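You operate a simulated robot arm through the tools that you are given. There is no shell and no other tool.

The job below is to be done with a simulated robot arm. You get a single attempt, and the scene is never put back.

JOB
Glue the handle on the peel board and clamp it in the jig.
Fine: brush glue on the handle seat, brush back, set the handle, turn the clamp on to the board; the lid goes on the glue tin. A coat counts when it lies all over at full strength: go over it till it gets no stronger.

Only the result counts: the job must be done as asked and must still hold three seconds after the hand-in. Knocking over, shifting, dropping, spilling or breaking anything else fails it. A push-on lid holds only when it is set on centred and level and pressed home; a screw cap is set on level and turned clockwise until tight.

ROBOT AND FRAMES
A 7-joint arm with a two-finger parallel gripper, fixed in place. Base frame: the origin is on the floor under the middle of its stand, x ahead of it, y to its left, z up. Lengths are in m, angles in rad, forces in N, time in s.
It reaches about 1.479 m from its shoulder. Its first joint turns from -2.897 to 2.897 rad. Payload 4.4 kg.
The tool frame sits at the grasp point between the pads (the TCP): z along the fingers, y along the line on which they close. The tips reach 0.023 m beyond it. The gripper opens to 0.094 m. The fingers are 0.038 m wide and 0.01 m thick; the gripper's body (0.054 by 0.096 m) begins 0.039 m behind the TCP.
Orientation is that of the tool frame in the base frame, as [roll, pitch, yaw] about the fixed x, y, z axes, in that order (R = Rz(yaw) Ry(pitch) Rx(roll)). With the fingers straight down and closing along the base's y, the tool's x points along the base's -x, its y along +y and its z along -z.

CONTROLS
- The arm moves only by the tool play_rows. Its argument "steps" is one flat list of numbers, 7 for each row, row after row: the shift along the tool's x, y, z in units of 50 mm (1.0 is 50 mm), then the turn, a rotation vector about the tool's x, y, z in units of 4 degrees (1.0 is 4 degrees), then the closure, from 0 (fully open) to 1 (shut). In form: [x, y, z, ax, ay, az, claw, x, y, z, ax, ay, az, claw, ...]. A call has 1 to 20 rows; each row shifts and turns the commanded pose from where the row before left it, along the tool's axes as they then stand. A call with a number of a shift or a turn outside -1 to 1 is refused whole. A row lasts 0.2 s, in which the tool goes at most 0.05 m and 0.15 rad; a call with a longer step from one row to the next is refused whole, and so is a gripper value outside its range. A pose out of reach is approached as far as the arm can. The call stops where the force on the tool passes 90 N (or 10 N more than at its start, if that is more) or the arm is blocked; 0.2 s more then pass. The fingers move at their own pace (about 0.072 m/s each) and stop on an object; they squeeze with about 28 N. The grip force told is the motor's: it shows also when the fingers shut on nothing. Time passes only in rows, and 0.2 s behind the last, so rows that do not move let the fingers close. It gives the time, the measured TCP pose, the force on the tool (base axes), the opening and the grip force at its end, in the units of the frame above (readings bear some noise), with the torque about the TCP (base axes, N m) and any sound that the robot's microphone picked up.
- Cameras (640 x 400 px; columns grow to the right, rows downward): "scene" is fixed at [0.221, 0.6471, 1.4954]; the picture's right is [-0.41, -0.91, 0.00], its down [-0.47, 0.21, -0.85] and it looks along [0.78, -0.35, -0.52] (base axes); focal length 359 px, centre (320, 200). "wrist" rides on the gripper at [0.086, 0.016, -0.075] in the tool frame; the picture's right is [-0.18, 0.98, 0.00], its down [-0.58, -0.11, -0.81] and it looks along [-0.79, -0.15, 0.59] (tool axes); focal length 243 px, centre (320, 200). There is no depth. A picture from a camera that has moved, and an enlarged one, comes with that camera's place and axes in the base frame and with its lens.
- grab_frame(camera): a new picture of that camera. No time passes.
- inspect(camera, box): a new picture of the part [left, top, right, bottom] of that camera's present view, enlarged. No time passes.
- job_done(): hands the job in; it is judged then, once.

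Nothing tells you positions but the pictures and the camera data. Unless the task says otherwise, let go and move clear before handing in.

The tools are called after ">>>" by a JSON object that holds its "api" and its "payload". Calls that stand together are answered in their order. play_rows: Moves the arm, as the interface text tells. Its arguments: {"type":"object","properties":{"steps":{"type":"array","items":{"type":"number"}}},"required":["steps"]} The other tools are called the same way: grab_frame (camera) takes a picture; inspect (camera, box) takes an enlarged picture of a part of a camera's view; job_done () hands the job in.

At the start:

```text
t: 0.0
eef_pos: [0.561, 0.4448, 1.3147]
orientation: [3.141, 0.0, -3.142]
force: [-0.8, -0.2, -0.2]
ft_torque: [-0.01, -0.04, 0.0]
width: 0.0941
gripper_force: 0.0
```

scene: 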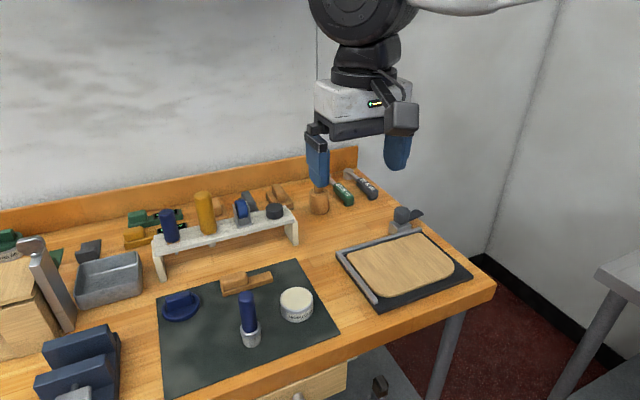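
wrist: 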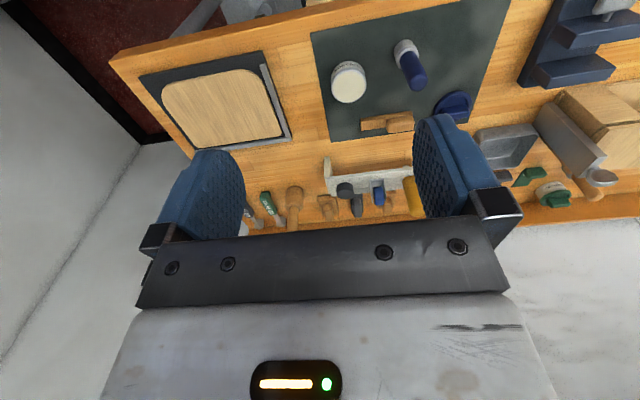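

I see a workbench with a dark mat holding a brush in a holder, a round white tin, a blue lid and a wooden handle, plus a jig with the peel board on the right. I'll look at close-ups before doing anything.

>>> {"api": "inspect", "payload": {"camera": "scene", "box": [150, 250, 350, 375]}}

>>> {"api": "inspect", "payload": {"camera": "scene", "box": [320, 190, 500, 310]}}

>>> {"api": "inspect", "payload": {"camera": "scene", "box": [120, 160, 400, 290]}}

>>> {"api": "inspect", "payload": {"camera": "wrist", "box": [300, 10, 500, 140]}}

>>> {"api": "inspect", "payload": {"camera": "wrist", "box": [120, 40, 320, 165]}}

```text
3.20 times, centred on (250, 312) of scene
camera zoom: at [0.221, 0.6471, 1.4954], right [-0.41, -0.91, 0.0], down [-0.47, 0.21, -0.85], along [0.78, -0.35, -0.52], focal length 1150 px, centre (544, -160)
```

zoom: 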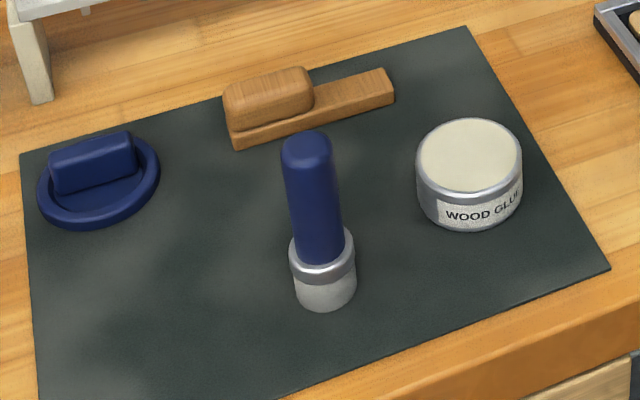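

```text
3.33 times, centred on (410, 250) of scene
camera zoom: at [0.221, 0.6471, 1.4954], right [-0.41, -0.91, 0.0], down [-0.47, 0.21, -0.85], along [0.78, -0.35, -0.52], focal length 1198 px, centre (20, 33)
```

zoom: 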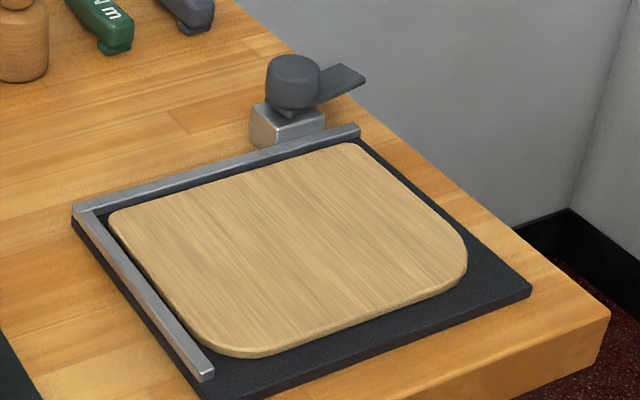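

```text
2.29 times, centred on (260, 225) of scene
camera zoom: at [0.221, 0.6471, 1.4954], right [-0.41, -0.91, 0.0], down [-0.47, 0.21, -0.85], along [0.78, -0.35, -0.52], focal length 822 px, centre (457, 143)
```

zoom: 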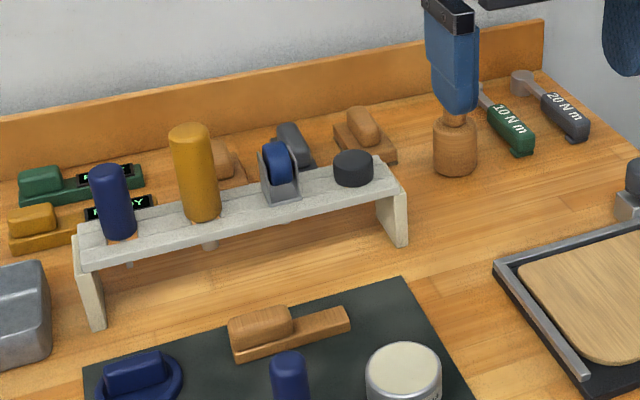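

```text
3.08 times, centred on (400, 75) of wrist
camera zoom: at [0.4751, 0.4607, 1.3898], right [0.18, 0.98, 0.0], down [0.58, -0.11, 0.81], along [0.79, -0.15, -0.59], focal length 746 px, centre (74, 585)
```

zoom: 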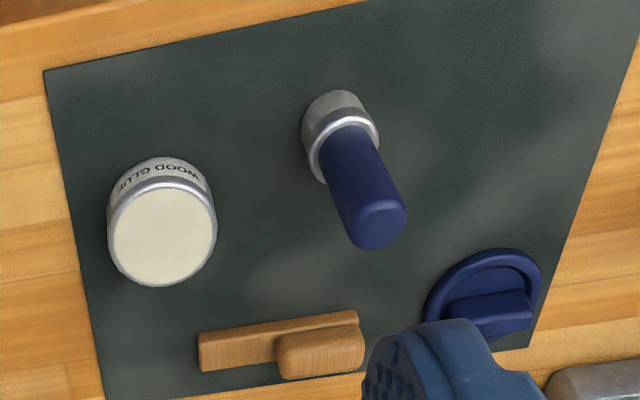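

```text
3.20 times, centred on (220, 102) of wrist
camera zoom: at [0.4751, 0.4607, 1.3898], right [0.18, 0.98, 0.0], down [0.58, -0.11, 0.81], along [0.79, -0.15, -0.59], focal length 776 px, centre (640, 512)
```

zoom: 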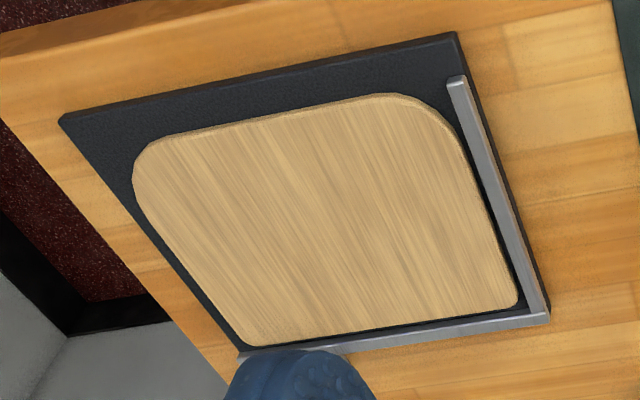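

The tin top sits around [0.74, 0.47, 0.92], the bench at about z≈0.87 and the board around [0.77, 0.18]. I'll move the arm and tilt the wrist camera down for closer views.

>>> {"api": "play_rows", "payload": {"steps": [0, -0.9, 0.4, 0, 0, 0, 0, 0, -0.9, 0.4, 0, 0, 0, 0, 0, -0.9, 0.4, 0, 0, 0, 0, 0, -0.9, 0.4, 0, 0, 0, 0, 0, -0.9, 0.4, 0, 0, 0, 0, 0, 0, 0, 0, 1, 0, 0, 0, 0, 0, 0, 1, 0, 0, 0, 0, 0, 0, 1, 0, 0, 0, 0, 0, 0, 1, 0, 0, 0, 0, 0, 0, 1, 0, 0, 0, 0, 0, 0, 1, 0, 0]}}

>>> {"api": "grab_frame", "payload": {"camera": "wrist"}}

>>> {"api": "grab_frame", "payload": {"camera": "scene"}}

```text
t: 2.4
eef_pos: [0.5617, 0.2183, 1.2137]
orientation: [3.141, -0.419, -3.142]
force: [0.2, -0.3, -0.4]
ft_torque: [-0.03, 0.0, -0.01]
width: 0.0938
gripper_force: 0.1
```

```text
taken
camera wrist: at [0.5128, 0.235, 1.3187], right [0.17, 0.98, -0.07], down [0.86, -0.11, 0.5], along [0.48, -0.15, -0.86], focal length 243 px, centre (320, 200)
```

wrist: 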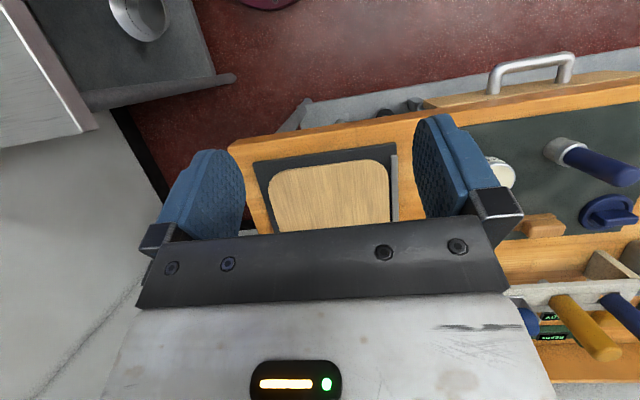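

```text
taken
```

scene: 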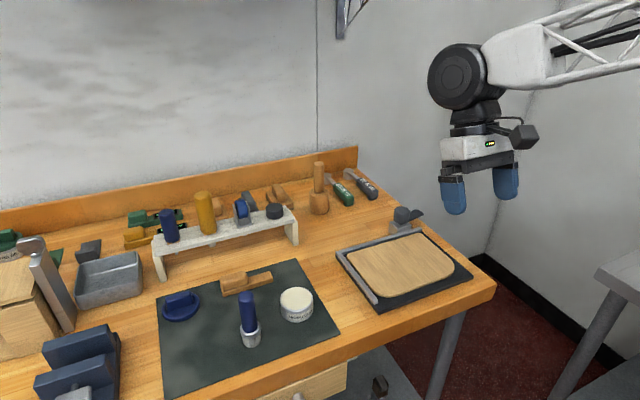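

The gripper hides the lower half of the wrist view, so I'll zoom in on what shows between the fingers and then reposition to see the clamp.

>>> {"api": "inspect", "payload": {"camera": "wrist", "box": [240, 130, 420, 242]}}

>>> {"api": "inspect", "payload": {"camera": "wrist", "box": [470, 120, 640, 240]}}

>>> {"api": "inspect", "payload": {"camera": "scene", "box": [250, 140, 440, 260]}}

>>> {"api": "inspect", "payload": {"camera": "scene", "box": [0, 180, 200, 300]}}

```text
3.56 times, centred on (330, 186) of wrist
camera zoom: at [0.5128, 0.235, 1.3187], right [0.17, 0.98, -0.07], down [0.86, -0.11, 0.5], along [0.48, -0.15, -0.86], focal length 863 px, centre (284, 250)
```

zoom: 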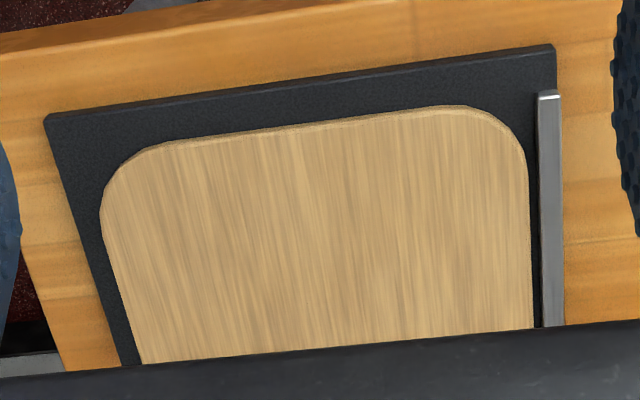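

```text
3.33 times, centred on (555, 180) of wrist
camera zoom: at [0.5128, 0.235, 1.3187], right [0.17, 0.98, -0.07], down [0.86, -0.11, 0.5], along [0.48, -0.15, -0.86], focal length 809 px, centre (-463, 267)
```

zoom: 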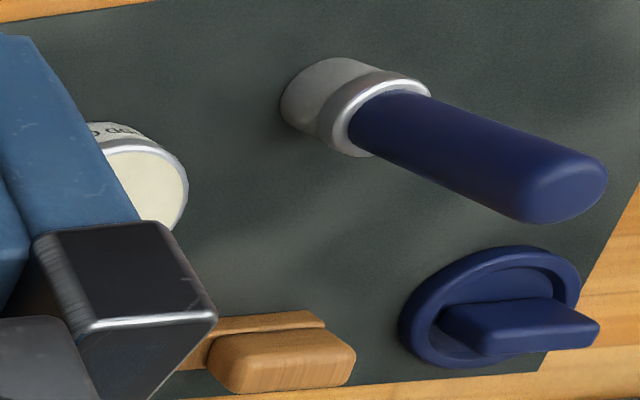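

```text
3.33 times, centred on (345, 200) of scene
camera zoom: at [0.221, 0.6471, 1.4954], right [-0.41, -0.91, 0.0], down [-0.47, 0.21, -0.85], along [0.78, -0.35, -0.52], focal length 1198 px, centre (237, 200)
```

zoom: 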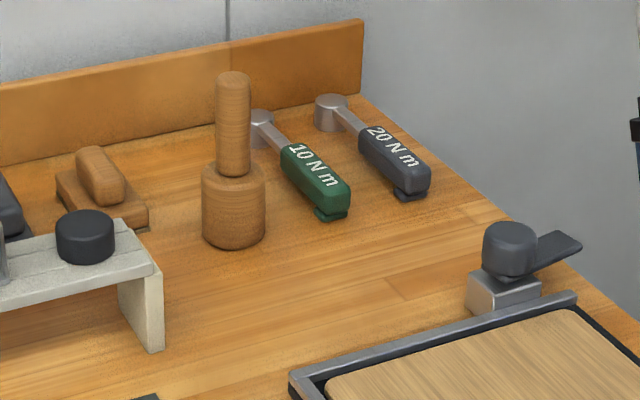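

```text
3.20 times, centred on (100, 240) of scene
camera zoom: at [0.221, 0.6471, 1.4954], right [-0.41, -0.91, 0.0], down [-0.47, 0.21, -0.85], along [0.78, -0.35, -0.52], focal length 1150 px, centre (1024, 72)
```

zoom: 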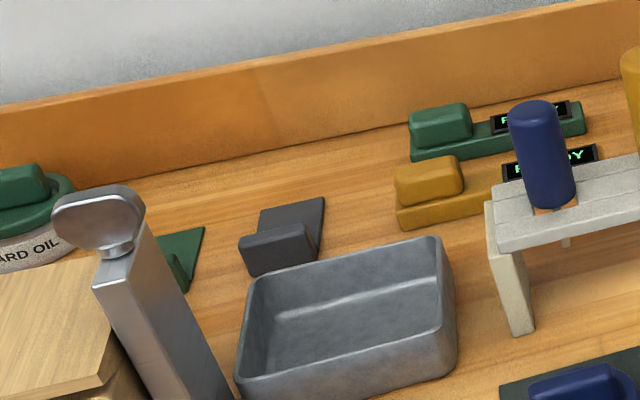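

I still need to find the handle seat on the board and see the clamp. Moving the camera nearer, above the far end of the board.

>>> {"api": "play_rows", "payload": {"steps": [-0.873, -0.08, 0.093, 0, 0, 0, 0, -0.873, -0.08, 0.093, 0, 0, 0, 0, -0.873, -0.08, 0.093, 0, 0, 0, 0, -0.873, -0.08, 0.093, 0, 0, 0, 0, -0.873, -0.08, 0.093, 0, 0, 0, 0]}}

>>> {"api": "grab_frame", "payload": {"camera": "wrist"}}

>>> {"api": "inspect", "payload": {"camera": "wrist", "box": [180, 0, 480, 240]}}

```text
t: 3.6
eef_pos: [0.7498, 0.1993, 1.1036]
orientation: [-3.14, -0.417, 3.141]
force: [-0.3, 0.7, 0.3]
ft_torque: [0.0, 0.0, 0.03]
width: 0.094
gripper_force: 0.0
```

```text
taken
camera wrist: at [0.7008, 0.2153, 1.2081], right [0.17, 0.98, -0.07], down [0.86, -0.11, 0.5], along [0.48, -0.15, -0.86], focal length 243 px, centre (320, 200)
```

wrist: 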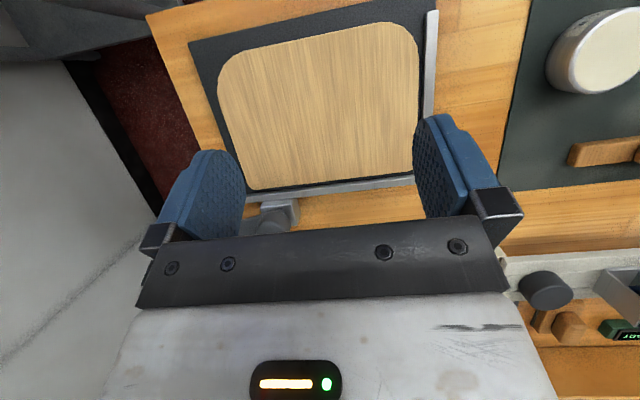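

```text
1.67 times, centred on (330, 120) of wrist
camera zoom: at [0.7008, 0.2153, 1.2081], right [0.17, 0.98, -0.07], down [0.86, -0.11, 0.5], along [0.48, -0.15, -0.86], focal length 404 px, centre (303, 333)
```

zoom: 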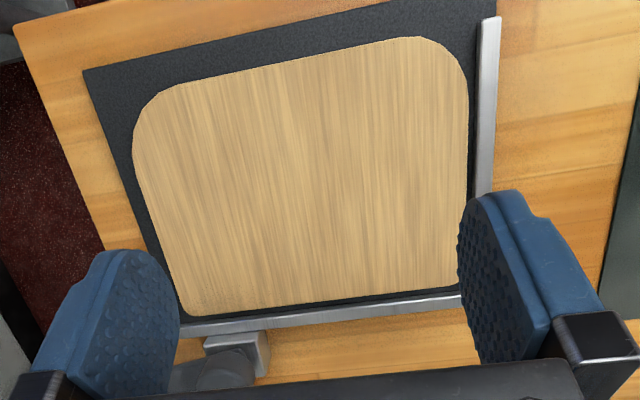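

No seat mark is obvious yet on the board, so I'm enlarging parts of it to look for outlines or dowel marks.

>>> {"api": "inspect", "payload": {"camera": "wrist", "box": [210, 10, 330, 110]}}

>>> {"api": "inspect", "payload": {"camera": "wrist", "box": [310, 10, 430, 110]}}

>>> {"api": "inspect", "payload": {"camera": "wrist", "box": [220, 100, 340, 200]}}

>>> {"api": "inspect", "payload": {"camera": "wrist", "box": [310, 100, 430, 200]}}

>>> {"api": "inspect", "payload": {"camera": "scene", "box": [340, 230, 480, 310]}}

```text
4.00 times, centred on (270, 60) of wrist
camera zoom: at [0.7008, 0.2153, 1.2081], right [0.17, 0.98, -0.07], down [0.86, -0.11, 0.5], along [0.48, -0.15, -0.86], focal length 970 px, centre (520, 760)
```

zoom: 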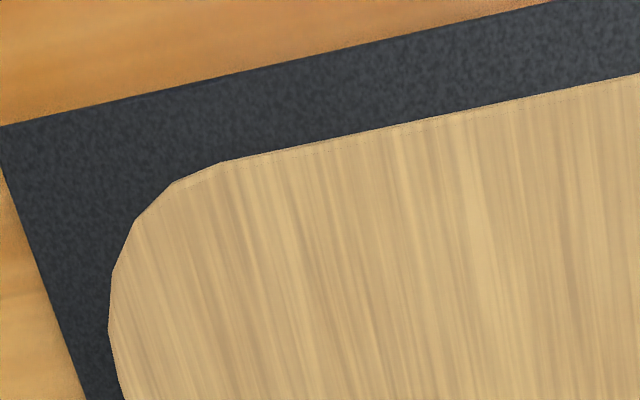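

```text
4.00 times, centred on (370, 60) of wrist
camera zoom: at [0.7008, 0.2153, 1.2081], right [0.17, 0.98, -0.07], down [0.86, -0.11, 0.5], along [0.48, -0.15, -0.86], focal length 970 px, centre (120, 760)
```

zoom: 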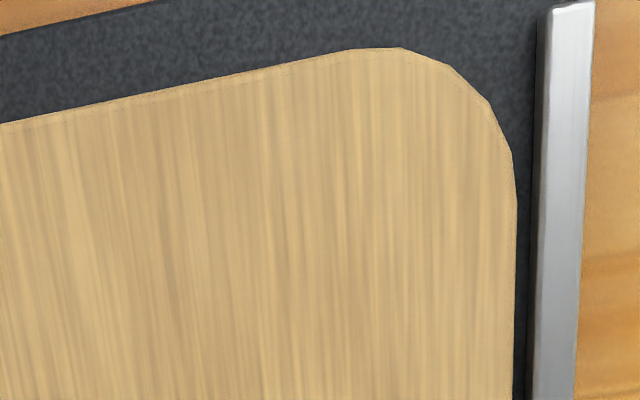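

```text
4.00 times, centred on (280, 150) of wrist
camera zoom: at [0.7008, 0.2153, 1.2081], right [0.17, 0.98, -0.07], down [0.86, -0.11, 0.5], along [0.48, -0.15, -0.86], focal length 970 px, centre (480, 400)
```

zoom: 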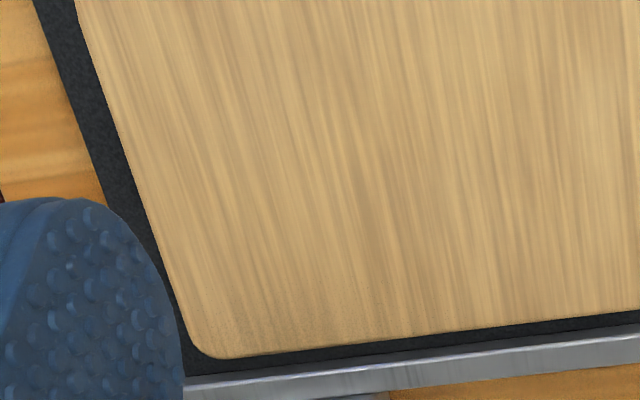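

```text
4.00 times, centred on (370, 150) of wrist
camera zoom: at [0.7008, 0.2153, 1.2081], right [0.17, 0.98, -0.07], down [0.86, -0.11, 0.5], along [0.48, -0.15, -0.86], focal length 970 px, centre (120, 400)
```

zoom: 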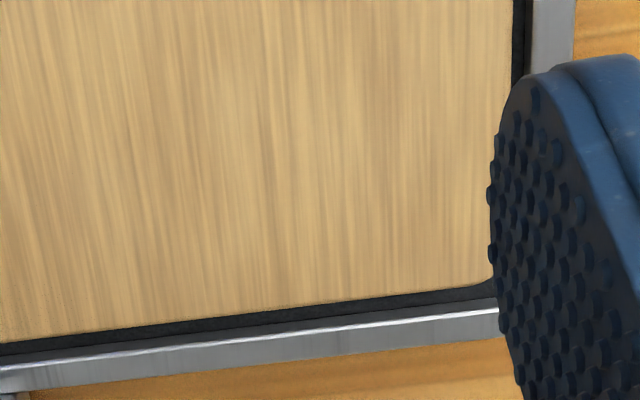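

```text
4.57 times, centred on (410, 270) of scene
camera zoom: at [0.221, 0.6471, 1.4954], right [-0.41, -0.91, 0.0], down [-0.47, 0.21, -0.85], along [0.78, -0.35, -0.52], focal length 1643 px, centre (-91, -120)
```

zoom: 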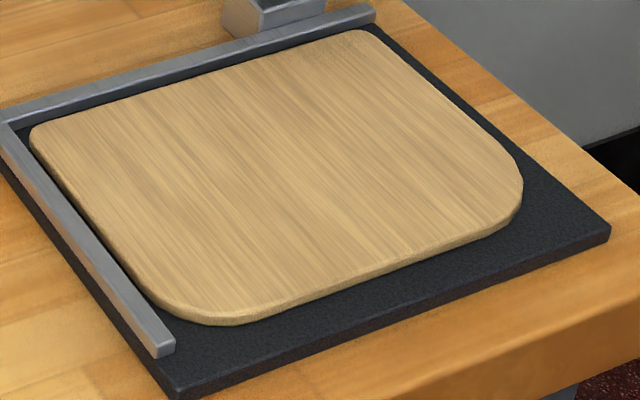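

Still nothing marked, so I'm lowering the camera over the board for a closer look at the grain, edges and clamp.

>>> {"api": "play_rows", "payload": {"steps": [-0.407, 0, 0.9, 0, 0, 0, 0, -0.407, 0, 0.9, 0, 0, 0, 0, 0, -0.6, 0, 0, 0, 0, 0]}}

>>> {"api": "grab_frame", "payload": {"camera": "wrist"}}

>>> {"api": "inspect", "payload": {"camera": "wrist", "box": [240, 80, 420, 240]}}

>>> {"api": "inspect", "payload": {"camera": "wrist", "box": [180, 0, 440, 130]}}

```text
t: 4.4
eef_pos: [0.7482, 0.1685, 1.0061]
orientation: [-3.14, -0.419, -3.141]
force: [0.2, 0.3, 0.4]
ft_torque: [0.0, 0.01, -0.02]
width: 0.0943
gripper_force: 0.1
```

```text
taken
camera wrist: at [0.7008, 0.1858, 1.1098], right [0.17, 0.98, -0.07], down [0.86, -0.11, 0.5], along [0.48, -0.15, -0.86], focal length 243 px, centre (320, 200)
```

wrist: 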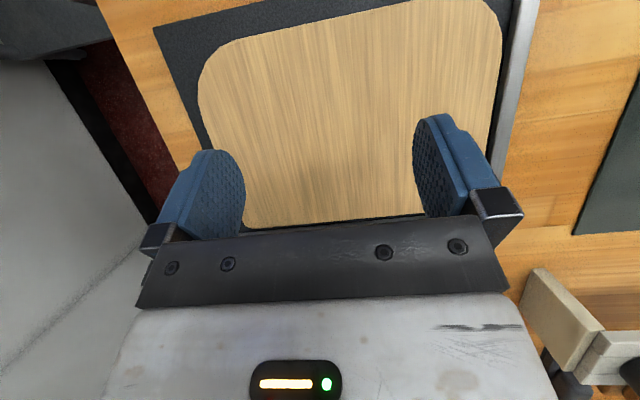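

```text
2.50 times, centred on (330, 160) of wrist
camera zoom: at [0.7008, 0.1858, 1.1098], right [0.17, 0.98, -0.07], down [0.86, -0.11, 0.5], along [0.48, -0.15, -0.86], focal length 606 px, centre (295, 300)
```

zoom: 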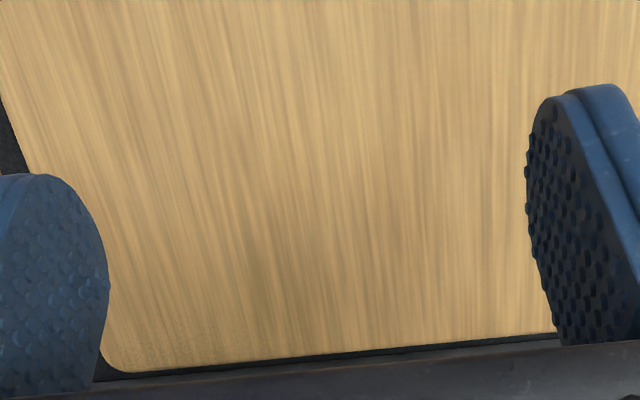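

```text
2.46 times, centred on (310, 65) of wrist
camera zoom: at [0.7008, 0.1858, 1.1098], right [0.17, 0.98, -0.07], down [0.86, -0.11, 0.5], along [0.48, -0.15, -0.86], focal length 597 px, centre (345, 532)
```

zoom: 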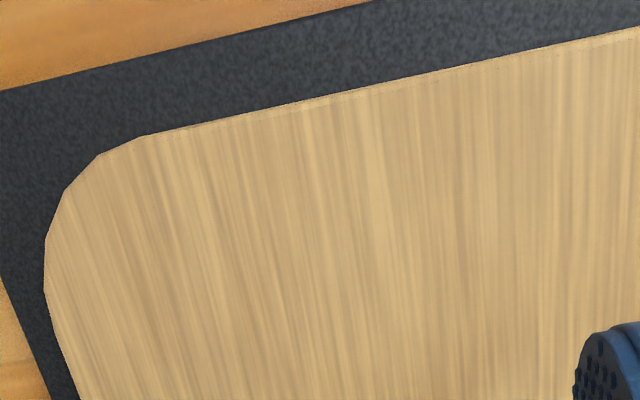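

The board shows no visible seat outline. I'll look at the left part of the bench and at the small parts around it to be sure which objects belong to this job.

>>> {"api": "inspect", "payload": {"camera": "scene", "box": [0, 220, 160, 320]}}

>>> {"api": "inspect", "payload": {"camera": "scene", "box": [0, 300, 160, 400]}}

>>> {"api": "inspect", "payload": {"camera": "scene", "box": [200, 255, 300, 355]}}

>>> {"api": "inspect", "payload": {"camera": "scene", "box": [260, 270, 340, 330]}}

>>> {"api": "inspect", "payload": {"camera": "scene", "box": [370, 190, 440, 240]}}

>>> {"api": "inspect", "payload": {"camera": "scene", "box": [240, 340, 480, 400]}}

```text
4.00 times, centred on (80, 270) of scene
camera zoom: at [0.221, 0.6471, 1.4954], right [-0.41, -0.91, 0.0], down [-0.47, 0.21, -0.85], along [0.78, -0.35, -0.52], focal length 1438 px, centre (1280, -80)
```

zoom: 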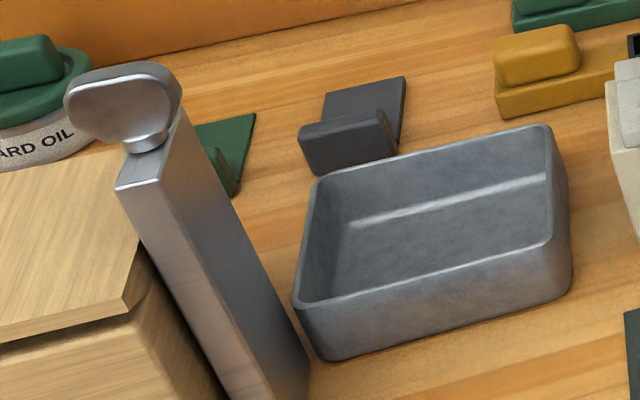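

```text
4.00 times, centred on (80, 350) of scene
camera zoom: at [0.221, 0.6471, 1.4954], right [-0.41, -0.91, 0.0], down [-0.47, 0.21, -0.85], along [0.78, -0.35, -0.52], focal length 1438 px, centre (1280, -400)
```

zoom: 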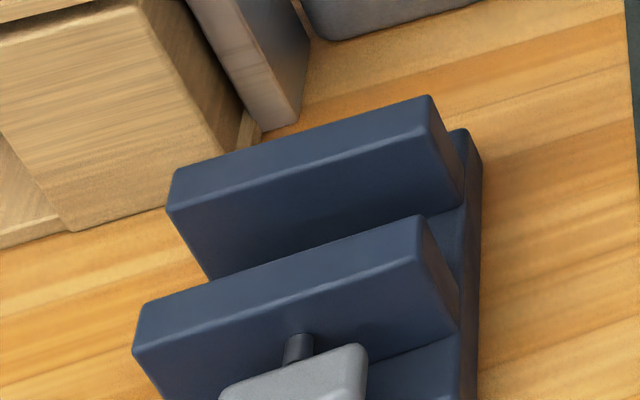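

```text
4.00 times, centred on (250, 305) of scene
camera zoom: at [0.221, 0.6471, 1.4954], right [-0.41, -0.91, 0.0], down [-0.47, 0.21, -0.85], along [0.78, -0.35, -0.52], focal length 1438 px, centre (600, -220)
```

zoom: 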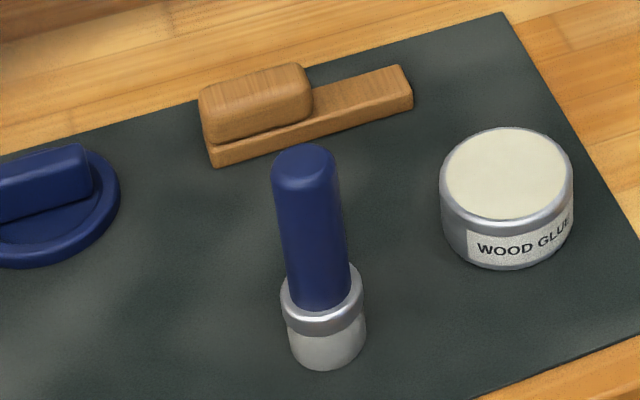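

```text
6.67 times, centred on (300, 300) of scene
camera zoom: at [0.221, 0.6471, 1.4954], right [-0.41, -0.91, 0.0], down [-0.47, 0.21, -0.85], along [0.78, -0.35, -0.52], focal length 2396 px, centre (453, -467)
```

zoom: 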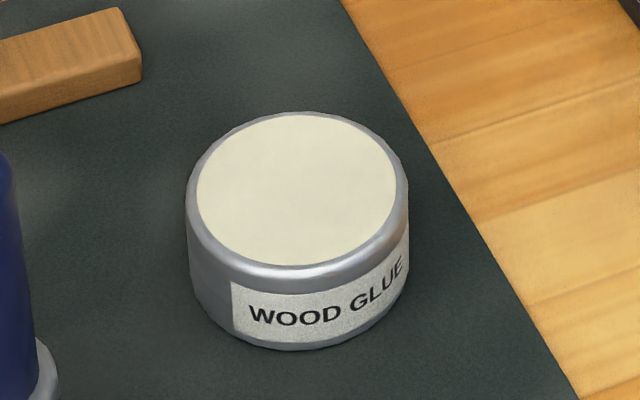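

```text
8.00 times, centred on (405, 215) of scene
camera zoom: at [0.221, 0.6471, 1.4954], right [-0.41, -0.91, 0.0], down [-0.47, 0.21, -0.85], along [0.78, -0.35, -0.52], focal length 2875 px, centre (-360, 80)
```

zoom: 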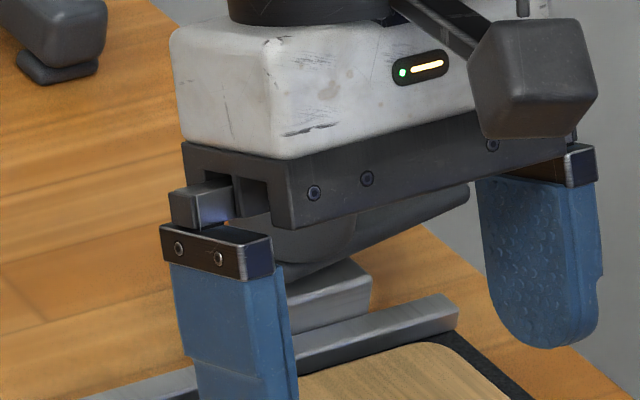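

```text
2.67 times, centred on (360, 370) of scene
camera zoom: at [0.221, 0.6471, 1.4954], right [-0.41, -0.91, 0.0], down [-0.47, 0.21, -0.85], along [0.78, -0.35, -0.52], focal length 958 px, centre (213, -253)
```

zoom: 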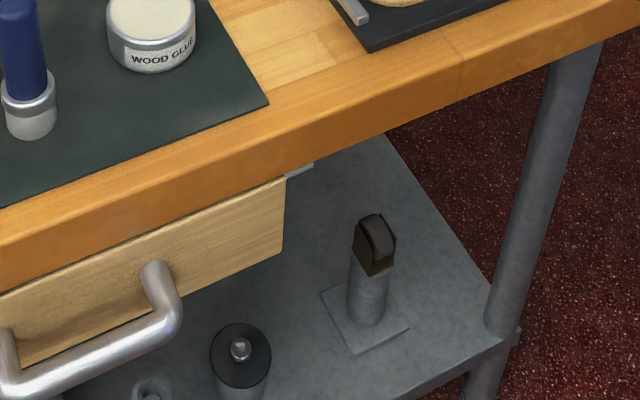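

I've got the tin (open, cream glue), the brush standing on its bristles, and the handle with a grip block on a strip. I'm moving to view the far edge of the board and the clamp from above.

>>> {"api": "play_rows", "payload": {"steps": [-0.406, 0, -0.728, 0, 0, 0, 0, -0.406, 0, -0.728, 0, 0, 0, 0, -0.406, 0, -0.728, 0, 0, 0, 0]}}

>>> {"api": "grab_frame", "payload": {"camera": "wrist"}}

>>> {"api": "inspect", "payload": {"camera": "wrist", "box": [200, 80, 440, 240]}}

>>> {"api": "inspect", "payload": {"camera": "wrist", "box": [230, 0, 430, 120]}}

```text
t: 5.2
eef_pos: [0.8523, 0.1692, 1.0812]
orientation: [-3.14, -0.419, 3.141]
force: [-0.6, -0.9, -0.4]
ft_torque: [-0.01, 0.02, 0.03]
width: 0.094
gripper_force: 0.0
```

```text
taken
camera wrist: at [0.8033, 0.1856, 1.1858], right [0.17, 0.98, -0.07], down [0.86, -0.11, 0.5], along [0.48, -0.15, -0.86], focal length 243 px, centre (320, 200)
```

wrist: 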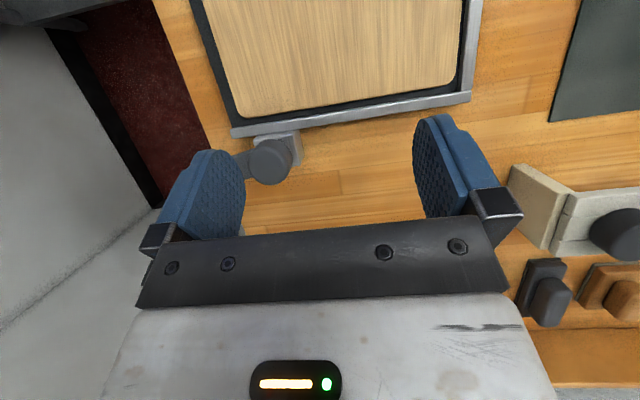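

```text
2.50 times, centred on (320, 160) of wrist
camera zoom: at [0.8033, 0.1856, 1.1858], right [0.17, 0.98, -0.07], down [0.86, -0.11, 0.5], along [0.48, -0.15, -0.86], focal length 606 px, centre (320, 300)
```

zoom: 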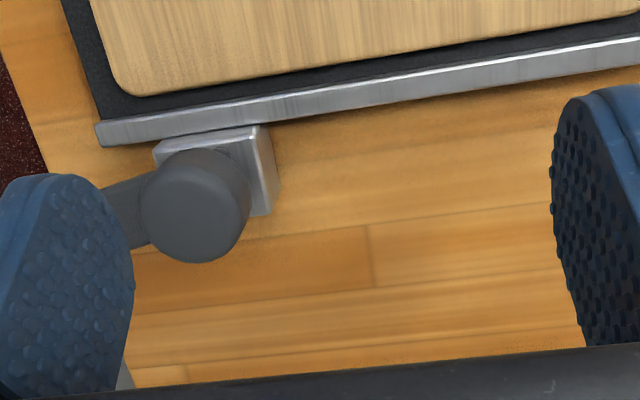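

```text
3.20 times, centred on (330, 60) of wrist
camera zoom: at [0.8033, 0.1856, 1.1858], right [0.17, 0.98, -0.07], down [0.86, -0.11, 0.5], along [0.48, -0.15, -0.86], focal length 776 px, centre (288, 648)
```

zoom: 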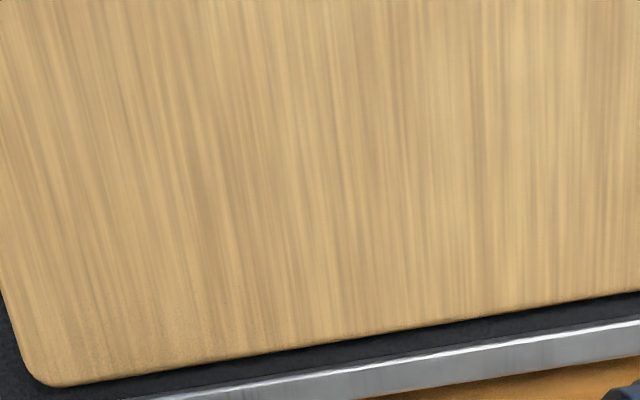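

The board face is plain from here. I'll swing over the left part of the bench to check what the other wooden pieces are before deciding where the seat is.

>>> {"api": "play_rows", "payload": {"steps": [0.5, 0.6, -0.5, 0, 0, 0, 0, 0.5, 0.6, -0.5, 0, 0, 0, 0, 0.5, 0.6, -0.5, 0, 0, 0, 0, 0.5, 0.6, -0.5, 0, 0, 0, 0, 0, 0.95, 0, 0, 0, 0, 0, 0, 0.95, 0, 0, 0, 0, 0, 0, 0.95, 0, 0, 0, 0, 0, 0, 0.95, 0, 0, 0, 0, 0]}}

>>> {"api": "grab_frame", "payload": {"camera": "wrist"}}

```text
t: 7.0
eef_pos: [0.8009, 0.4817, 1.2147]
orientation: [-3.141, -0.418, 3.142]
force: [0.3, 0.2, 1.0]
ft_torque: [-0.03, 0.0, -0.01]
width: 0.0939
gripper_force: 0.1
```

```text
taken
camera wrist: at [0.7522, 0.4971, 1.3193], right [0.17, 0.98, -0.07], down [0.86, -0.11, 0.5], along [0.48, -0.15, -0.86], focal length 243 px, centre (320, 200)
```

wrist: 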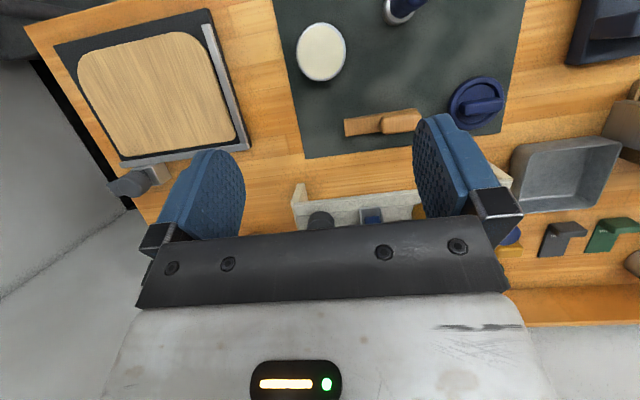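

>>> {"api": "inspect", "payload": {"camera": "wrist", "box": [40, 0, 270, 210]}}

>>> {"api": "inspect", "payload": {"camera": "wrist", "box": [280, 10, 520, 160]}}

>>> {"api": "inspect", "payload": {"camera": "scene", "box": [350, 185, 450, 260]}}

```text
1.90 times, centred on (155, 105) of wrist
camera zoom: at [0.7522, 0.4971, 1.3193], right [0.17, 0.98, -0.07], down [0.86, -0.11, 0.5], along [0.48, -0.15, -0.86], focal length 462 px, centre (634, 381)
```

zoom: 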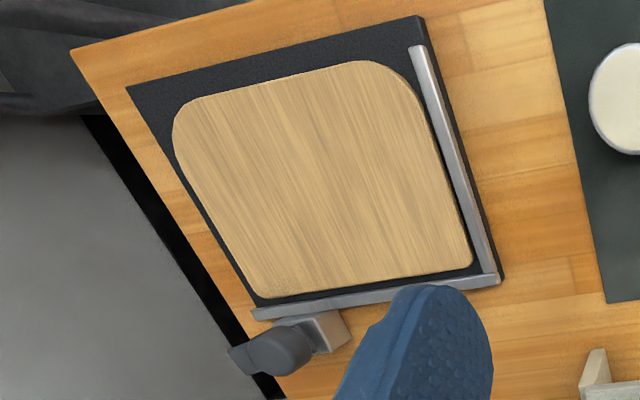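

```text
2.67 times, centred on (400, 85) of wrist
camera zoom: at [0.7522, 0.4971, 1.3193], right [0.17, 0.98, -0.07], down [0.86, -0.11, 0.5], along [0.48, -0.15, -0.86], focal length 647 px, centre (107, 507)
```

zoom: 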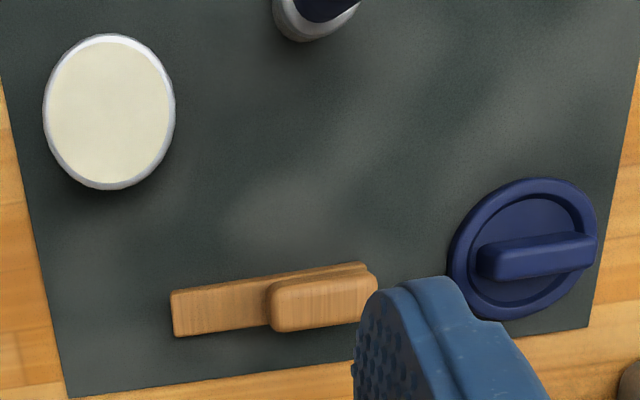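

```text
5.33 times, centred on (400, 222) of scene
camera zoom: at [0.221, 0.6471, 1.4954], right [-0.41, -0.91, 0.0], down [-0.47, 0.21, -0.85], along [0.78, -0.35, -0.52], focal length 1917 px, centre (-107, 80)
```

zoom: 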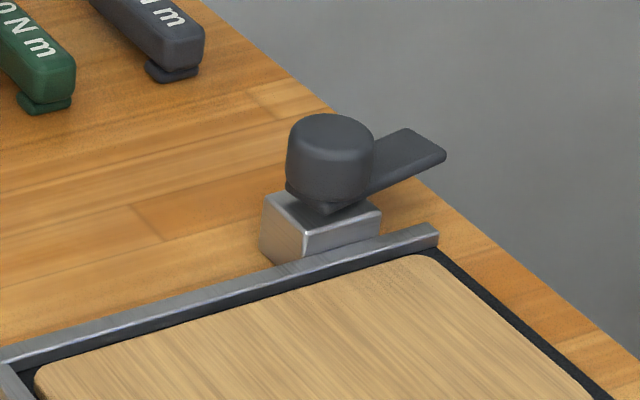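

I notice a finely stippled patch near the board's far right corner by the clamp. Zooming in on it.

>>> {"api": "inspect", "payload": {"camera": "scene", "box": [405, 228, 445, 258]}}

>>> {"api": "inspect", "payload": {"camera": "wrist", "box": [110, 110, 180, 170]}}

>>> {"api": "inspect", "payload": {"camera": "scene", "box": [340, 225, 420, 285]}}

>>> {"api": "inspect", "payload": {"camera": "scene", "box": [400, 240, 480, 300]}}

>>> {"api": "inspect", "payload": {"camera": "wrist", "box": [330, 90, 430, 160]}}

>>> {"api": "inspect", "payload": {"camera": "wrist", "box": [70, 30, 250, 160]}}

```text
13.33 times, centred on (425, 243) of scene
camera zoom: at [0.221, 0.6471, 1.4954], right [-0.41, -0.91, 0.0], down [-0.47, 0.21, -0.85], along [0.78, -0.35, -0.52], focal length 4792 px, centre (-1080, -373)
```

zoom: 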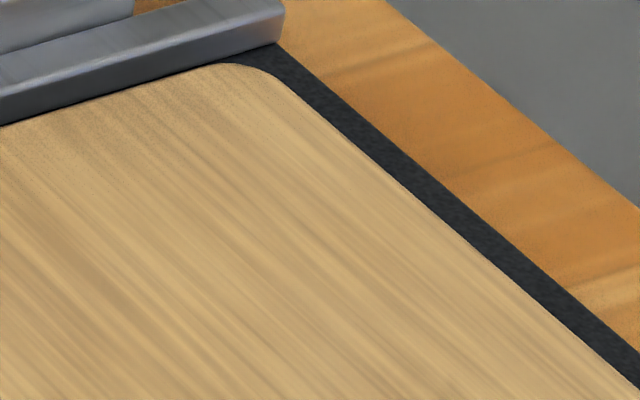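

```text
6.67 times, centred on (145, 140) of wrist
camera zoom: at [0.7522, 0.4971, 1.3193], right [0.17, 0.98, -0.07], down [0.86, -0.11, 0.5], along [0.48, -0.15, -0.86], focal length 1618 px, centre (1487, 600)
```

zoom: 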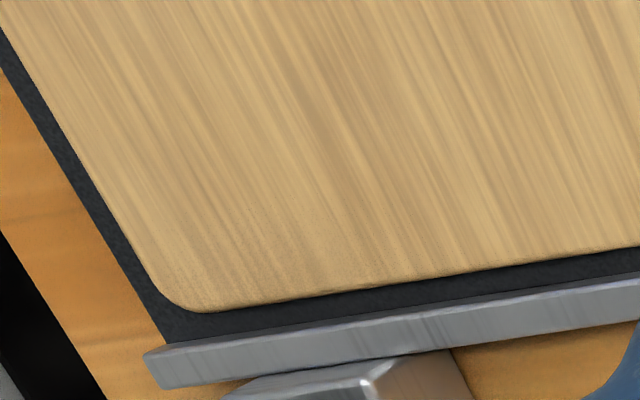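

```text
6.67 times, centred on (380, 255) of scene
camera zoom: at [0.221, 0.6471, 1.4954], right [-0.41, -0.91, 0.0], down [-0.47, 0.21, -0.85], along [0.78, -0.35, -0.52], focal length 2396 px, centre (-80, -167)
```

zoom: 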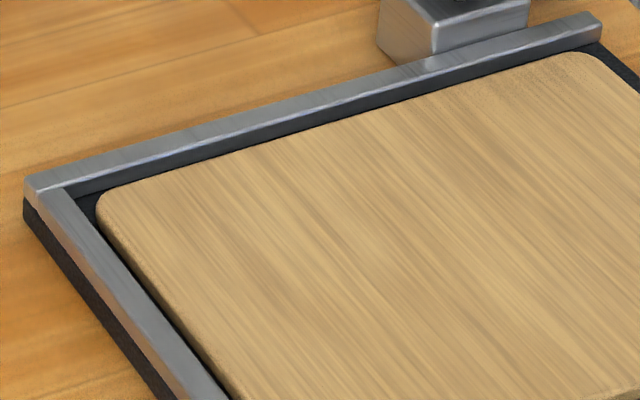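

```text
6.67 times, centred on (440, 270) of scene
camera zoom: at [0.221, 0.6471, 1.4954], right [-0.41, -0.91, 0.0], down [-0.47, 0.21, -0.85], along [0.78, -0.35, -0.52], focal length 2396 px, centre (-480, -267)
```

zoom: 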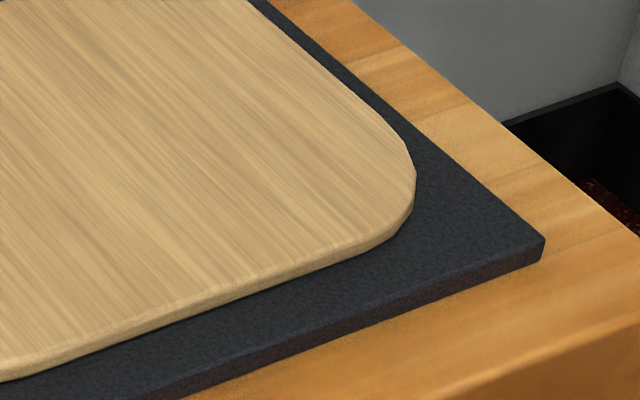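

```text
5.71 times, centred on (380, 125) of wrist
camera zoom: at [0.7522, 0.4971, 1.3193], right [0.17, 0.98, -0.07], down [0.86, -0.11, 0.5], along [0.48, -0.15, -0.86], focal length 1386 px, centre (-23, 629)
```

zoom: 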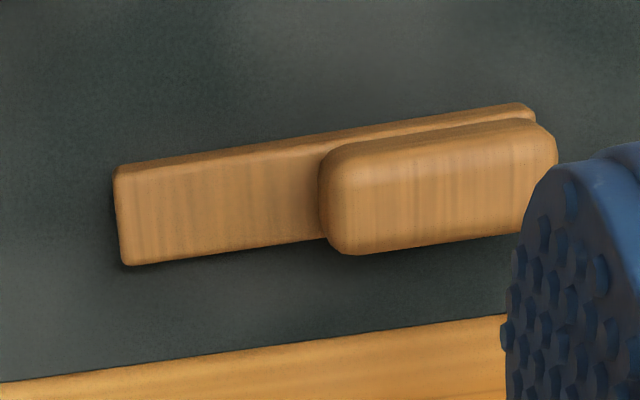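

```text
3.08 times, centred on (160, 95) of wrist
camera zoom: at [0.7522, 0.4971, 1.3193], right [0.17, 0.98, -0.07], down [0.86, -0.11, 0.5], along [0.48, -0.15, -0.86], focal length 746 px, centre (812, 523)
```

zoom: 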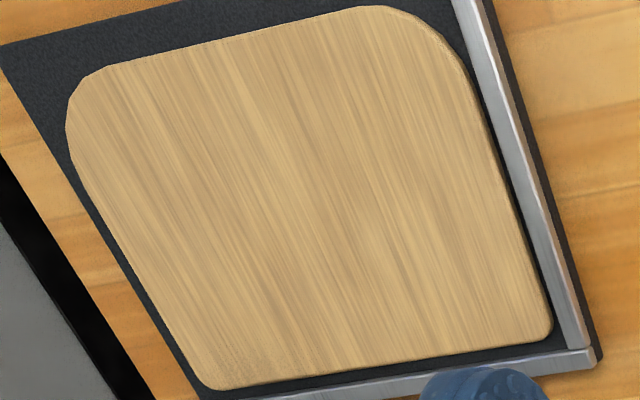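

The stipple is only shadow noise. The board's large rounded shoulders face the robot, so I'll look at that near edge from low down on the robot's side.

>>> {"api": "play_rows", "payload": {"steps": [0, 0, 0, 0, -1, 0, 0, 0, 0, 0, 0, -1, 0, 0, 0, 0, 0, 0, -1, 0, 0, 0, 0, 0, 0, -1, 0, 0, 0, 0, 0, 0, -1, 0, 0, 0, 0, 0, 0, -1, 0, 0, 0.6, -0.56, 0.33, 0, 0, 0, 0, 0.6, -0.56, 0.33, 0, 0, 0, 0, 0.6, -0.56, 0.33, 0, 0, 0, 0, 0.6, -0.56, 0.33, 0, 0, 0, 0, 0.6, -0.56, 0.33, 0, 0, 0, 0, 0.6, -0.56, 0.33, 0, 0, 0, 0, 0.6, -0.56, 0.33, 0, 0, 0, 0, 0.6, -0.56, 0.33, 0, 0, 0, 0, 0.6, -0.56, 0.33, 0, 0, 0, 0, 0.6, -0.56, 0.33, 0, 0, 0, 0]}}

>>> {"api": "grab_frame", "payload": {"camera": "wrist"}}

>>> {"api": "inspect", "payload": {"camera": "wrist", "box": [200, 60, 440, 240]}}

```text
t: 10.4
eef_pos: [0.5015, 0.2014, 1.0463]
orientation: [-3.14, -0.001, -3.141]
force: [-0.2, 0.7, -0.6]
ft_torque: [0.0, 0.02, 0.01]
width: 0.0941
gripper_force: 0.1
```

```text
taken
camera wrist: at [0.4148, 0.2168, 1.1217], right [0.18, 0.98, 0.0], down [0.58, -0.11, 0.81], along [0.79, -0.15, -0.59], focal length 243 px, centre (320, 200)
```

wrist: 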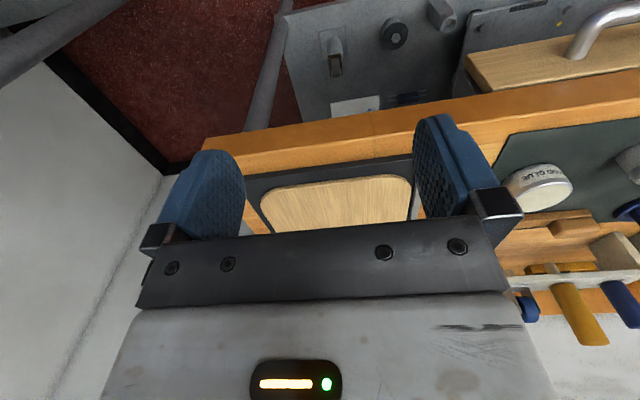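

```text
2.22 times, centred on (320, 150) of wrist
camera zoom: at [0.4148, 0.2168, 1.1217], right [0.18, 0.98, 0.0], down [0.58, -0.11, 0.81], along [0.79, -0.15, -0.59], focal length 539 px, centre (320, 311)
```

zoom: 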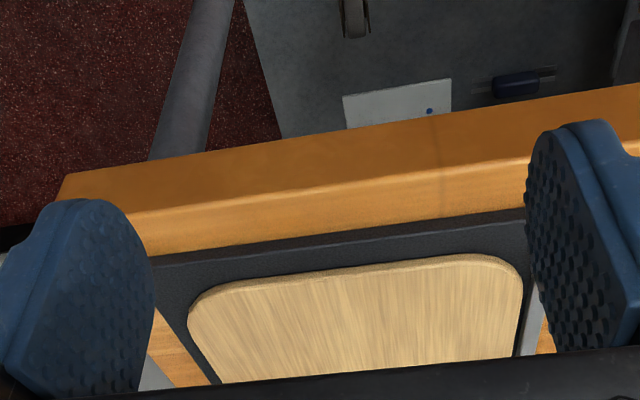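

There's a white card with a blue mark lying on the lower shelf; it may be a drawing for this job. I'm zooming in on it.

>>> {"api": "inspect", "payload": {"camera": "wrist", "box": [325, 85, 440, 125]}}

>>> {"api": "inspect", "payload": {"camera": "wrist", "box": [270, 0, 470, 120]}}

>>> {"api": "inspect", "payload": {"camera": "wrist", "box": [440, 0, 640, 130]}}

>>> {"api": "inspect", "payload": {"camera": "wrist", "box": [230, 150, 430, 240]}}

```text
5.57 times, centred on (382, 105) of wrist
camera zoom: at [0.4148, 0.2168, 1.1217], right [0.18, 0.98, 0.0], down [0.58, -0.11, 0.81], along [0.79, -0.15, -0.59], focal length 1350 px, centre (-28, 729)
```

zoom: 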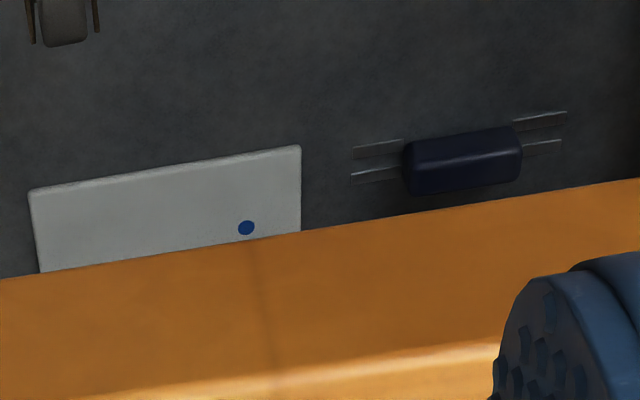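

```text
3.20 times, centred on (370, 60) of wrist
camera zoom: at [0.4148, 0.2168, 1.1217], right [0.18, 0.98, 0.0], down [0.58, -0.11, 0.81], along [0.79, -0.15, -0.59], focal length 776 px, centre (160, 648)
```

zoom: 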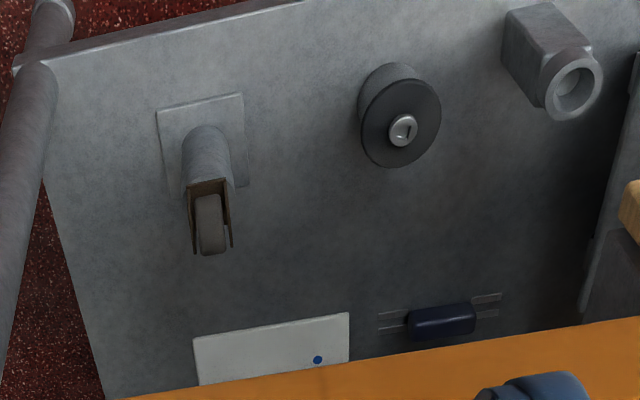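

```text
3.08 times, centred on (540, 65) of wrist
camera zoom: at [0.4148, 0.2168, 1.1217], right [0.18, 0.98, 0.0], down [0.58, -0.11, 0.81], along [0.79, -0.15, -0.59], focal length 746 px, centre (-357, 615)
```

zoom: 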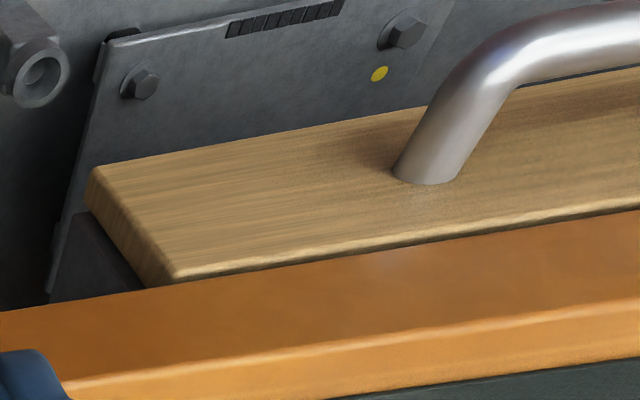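

```text
3.20 times, centred on (330, 195) of wrist
camera zoom: at [0.4148, 0.2168, 1.1217], right [0.18, 0.98, 0.0], down [0.58, -0.11, 0.81], along [0.79, -0.15, -0.59], focal length 776 px, centre (288, 216)
```

zoom: 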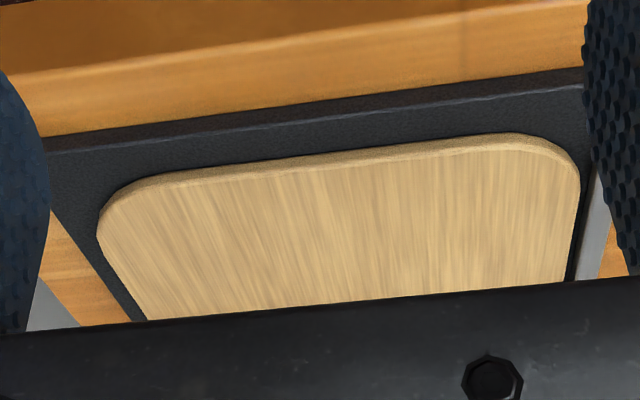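

The board measures roughly 0.17 (x) by 0.24 m (y), with its centre near [0.76, 0.18]. I'll search the board at high magnification for a faint seat outline or holes.

>>> {"api": "inspect", "payload": {"camera": "scene", "box": [345, 240, 401, 275]}}

>>> {"api": "inspect", "payload": {"camera": "scene", "box": [385, 230, 441, 265]}}

>>> {"api": "inspect", "payload": {"camera": "scene", "box": [360, 265, 416, 300]}}

>>> {"api": "inspect", "payload": {"camera": "scene", "box": [405, 255, 461, 290]}}

```text
11.43 times, centred on (373, 258) of scene
camera zoom: at [0.221, 0.6471, 1.4954], right [-0.41, -0.91, 0.0], down [-0.47, 0.21, -0.85], along [0.78, -0.35, -0.52], focal length 4108 px, centre (-286, -457)
```

zoom: 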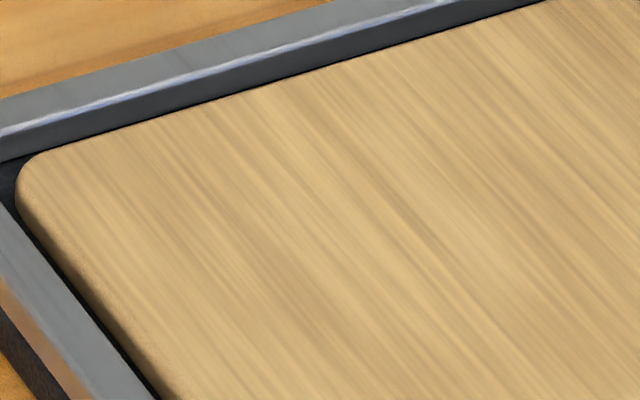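

```text
11.43 times, centred on (413, 248) of scene
camera zoom: at [0.221, 0.6471, 1.4954], right [-0.41, -0.91, 0.0], down [-0.47, 0.21, -0.85], along [0.78, -0.35, -0.52], focal length 4108 px, centre (-743, -343)
```

zoom: 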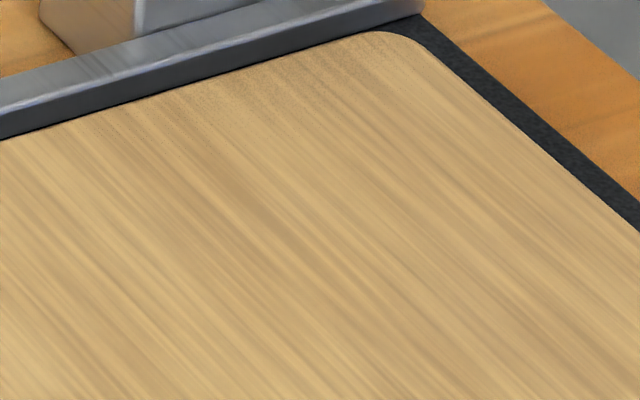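

```text
11.43 times, centred on (388, 282) of scene
camera zoom: at [0.221, 0.6471, 1.4954], right [-0.41, -0.91, 0.0], down [-0.47, 0.21, -0.85], along [0.78, -0.35, -0.52], focal length 4108 px, centre (-457, -743)
```

zoom: 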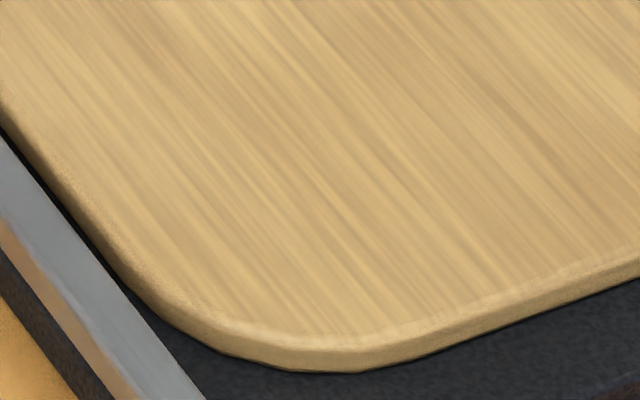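

```text
11.43 times, centred on (433, 272) of scene
camera zoom: at [0.221, 0.6471, 1.4954], right [-0.41, -0.91, 0.0], down [-0.47, 0.21, -0.85], along [0.78, -0.35, -0.52], focal length 4108 px, centre (-971, -629)
```

zoom: 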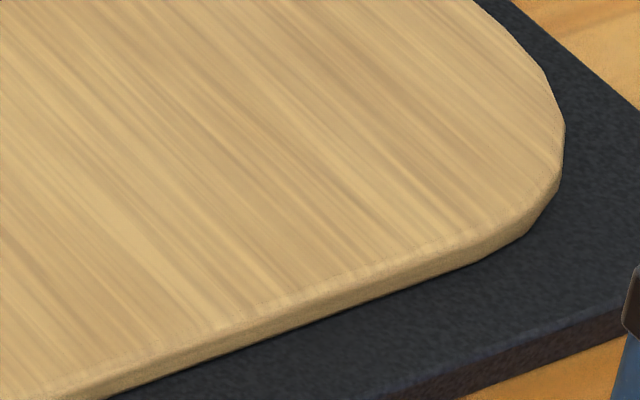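

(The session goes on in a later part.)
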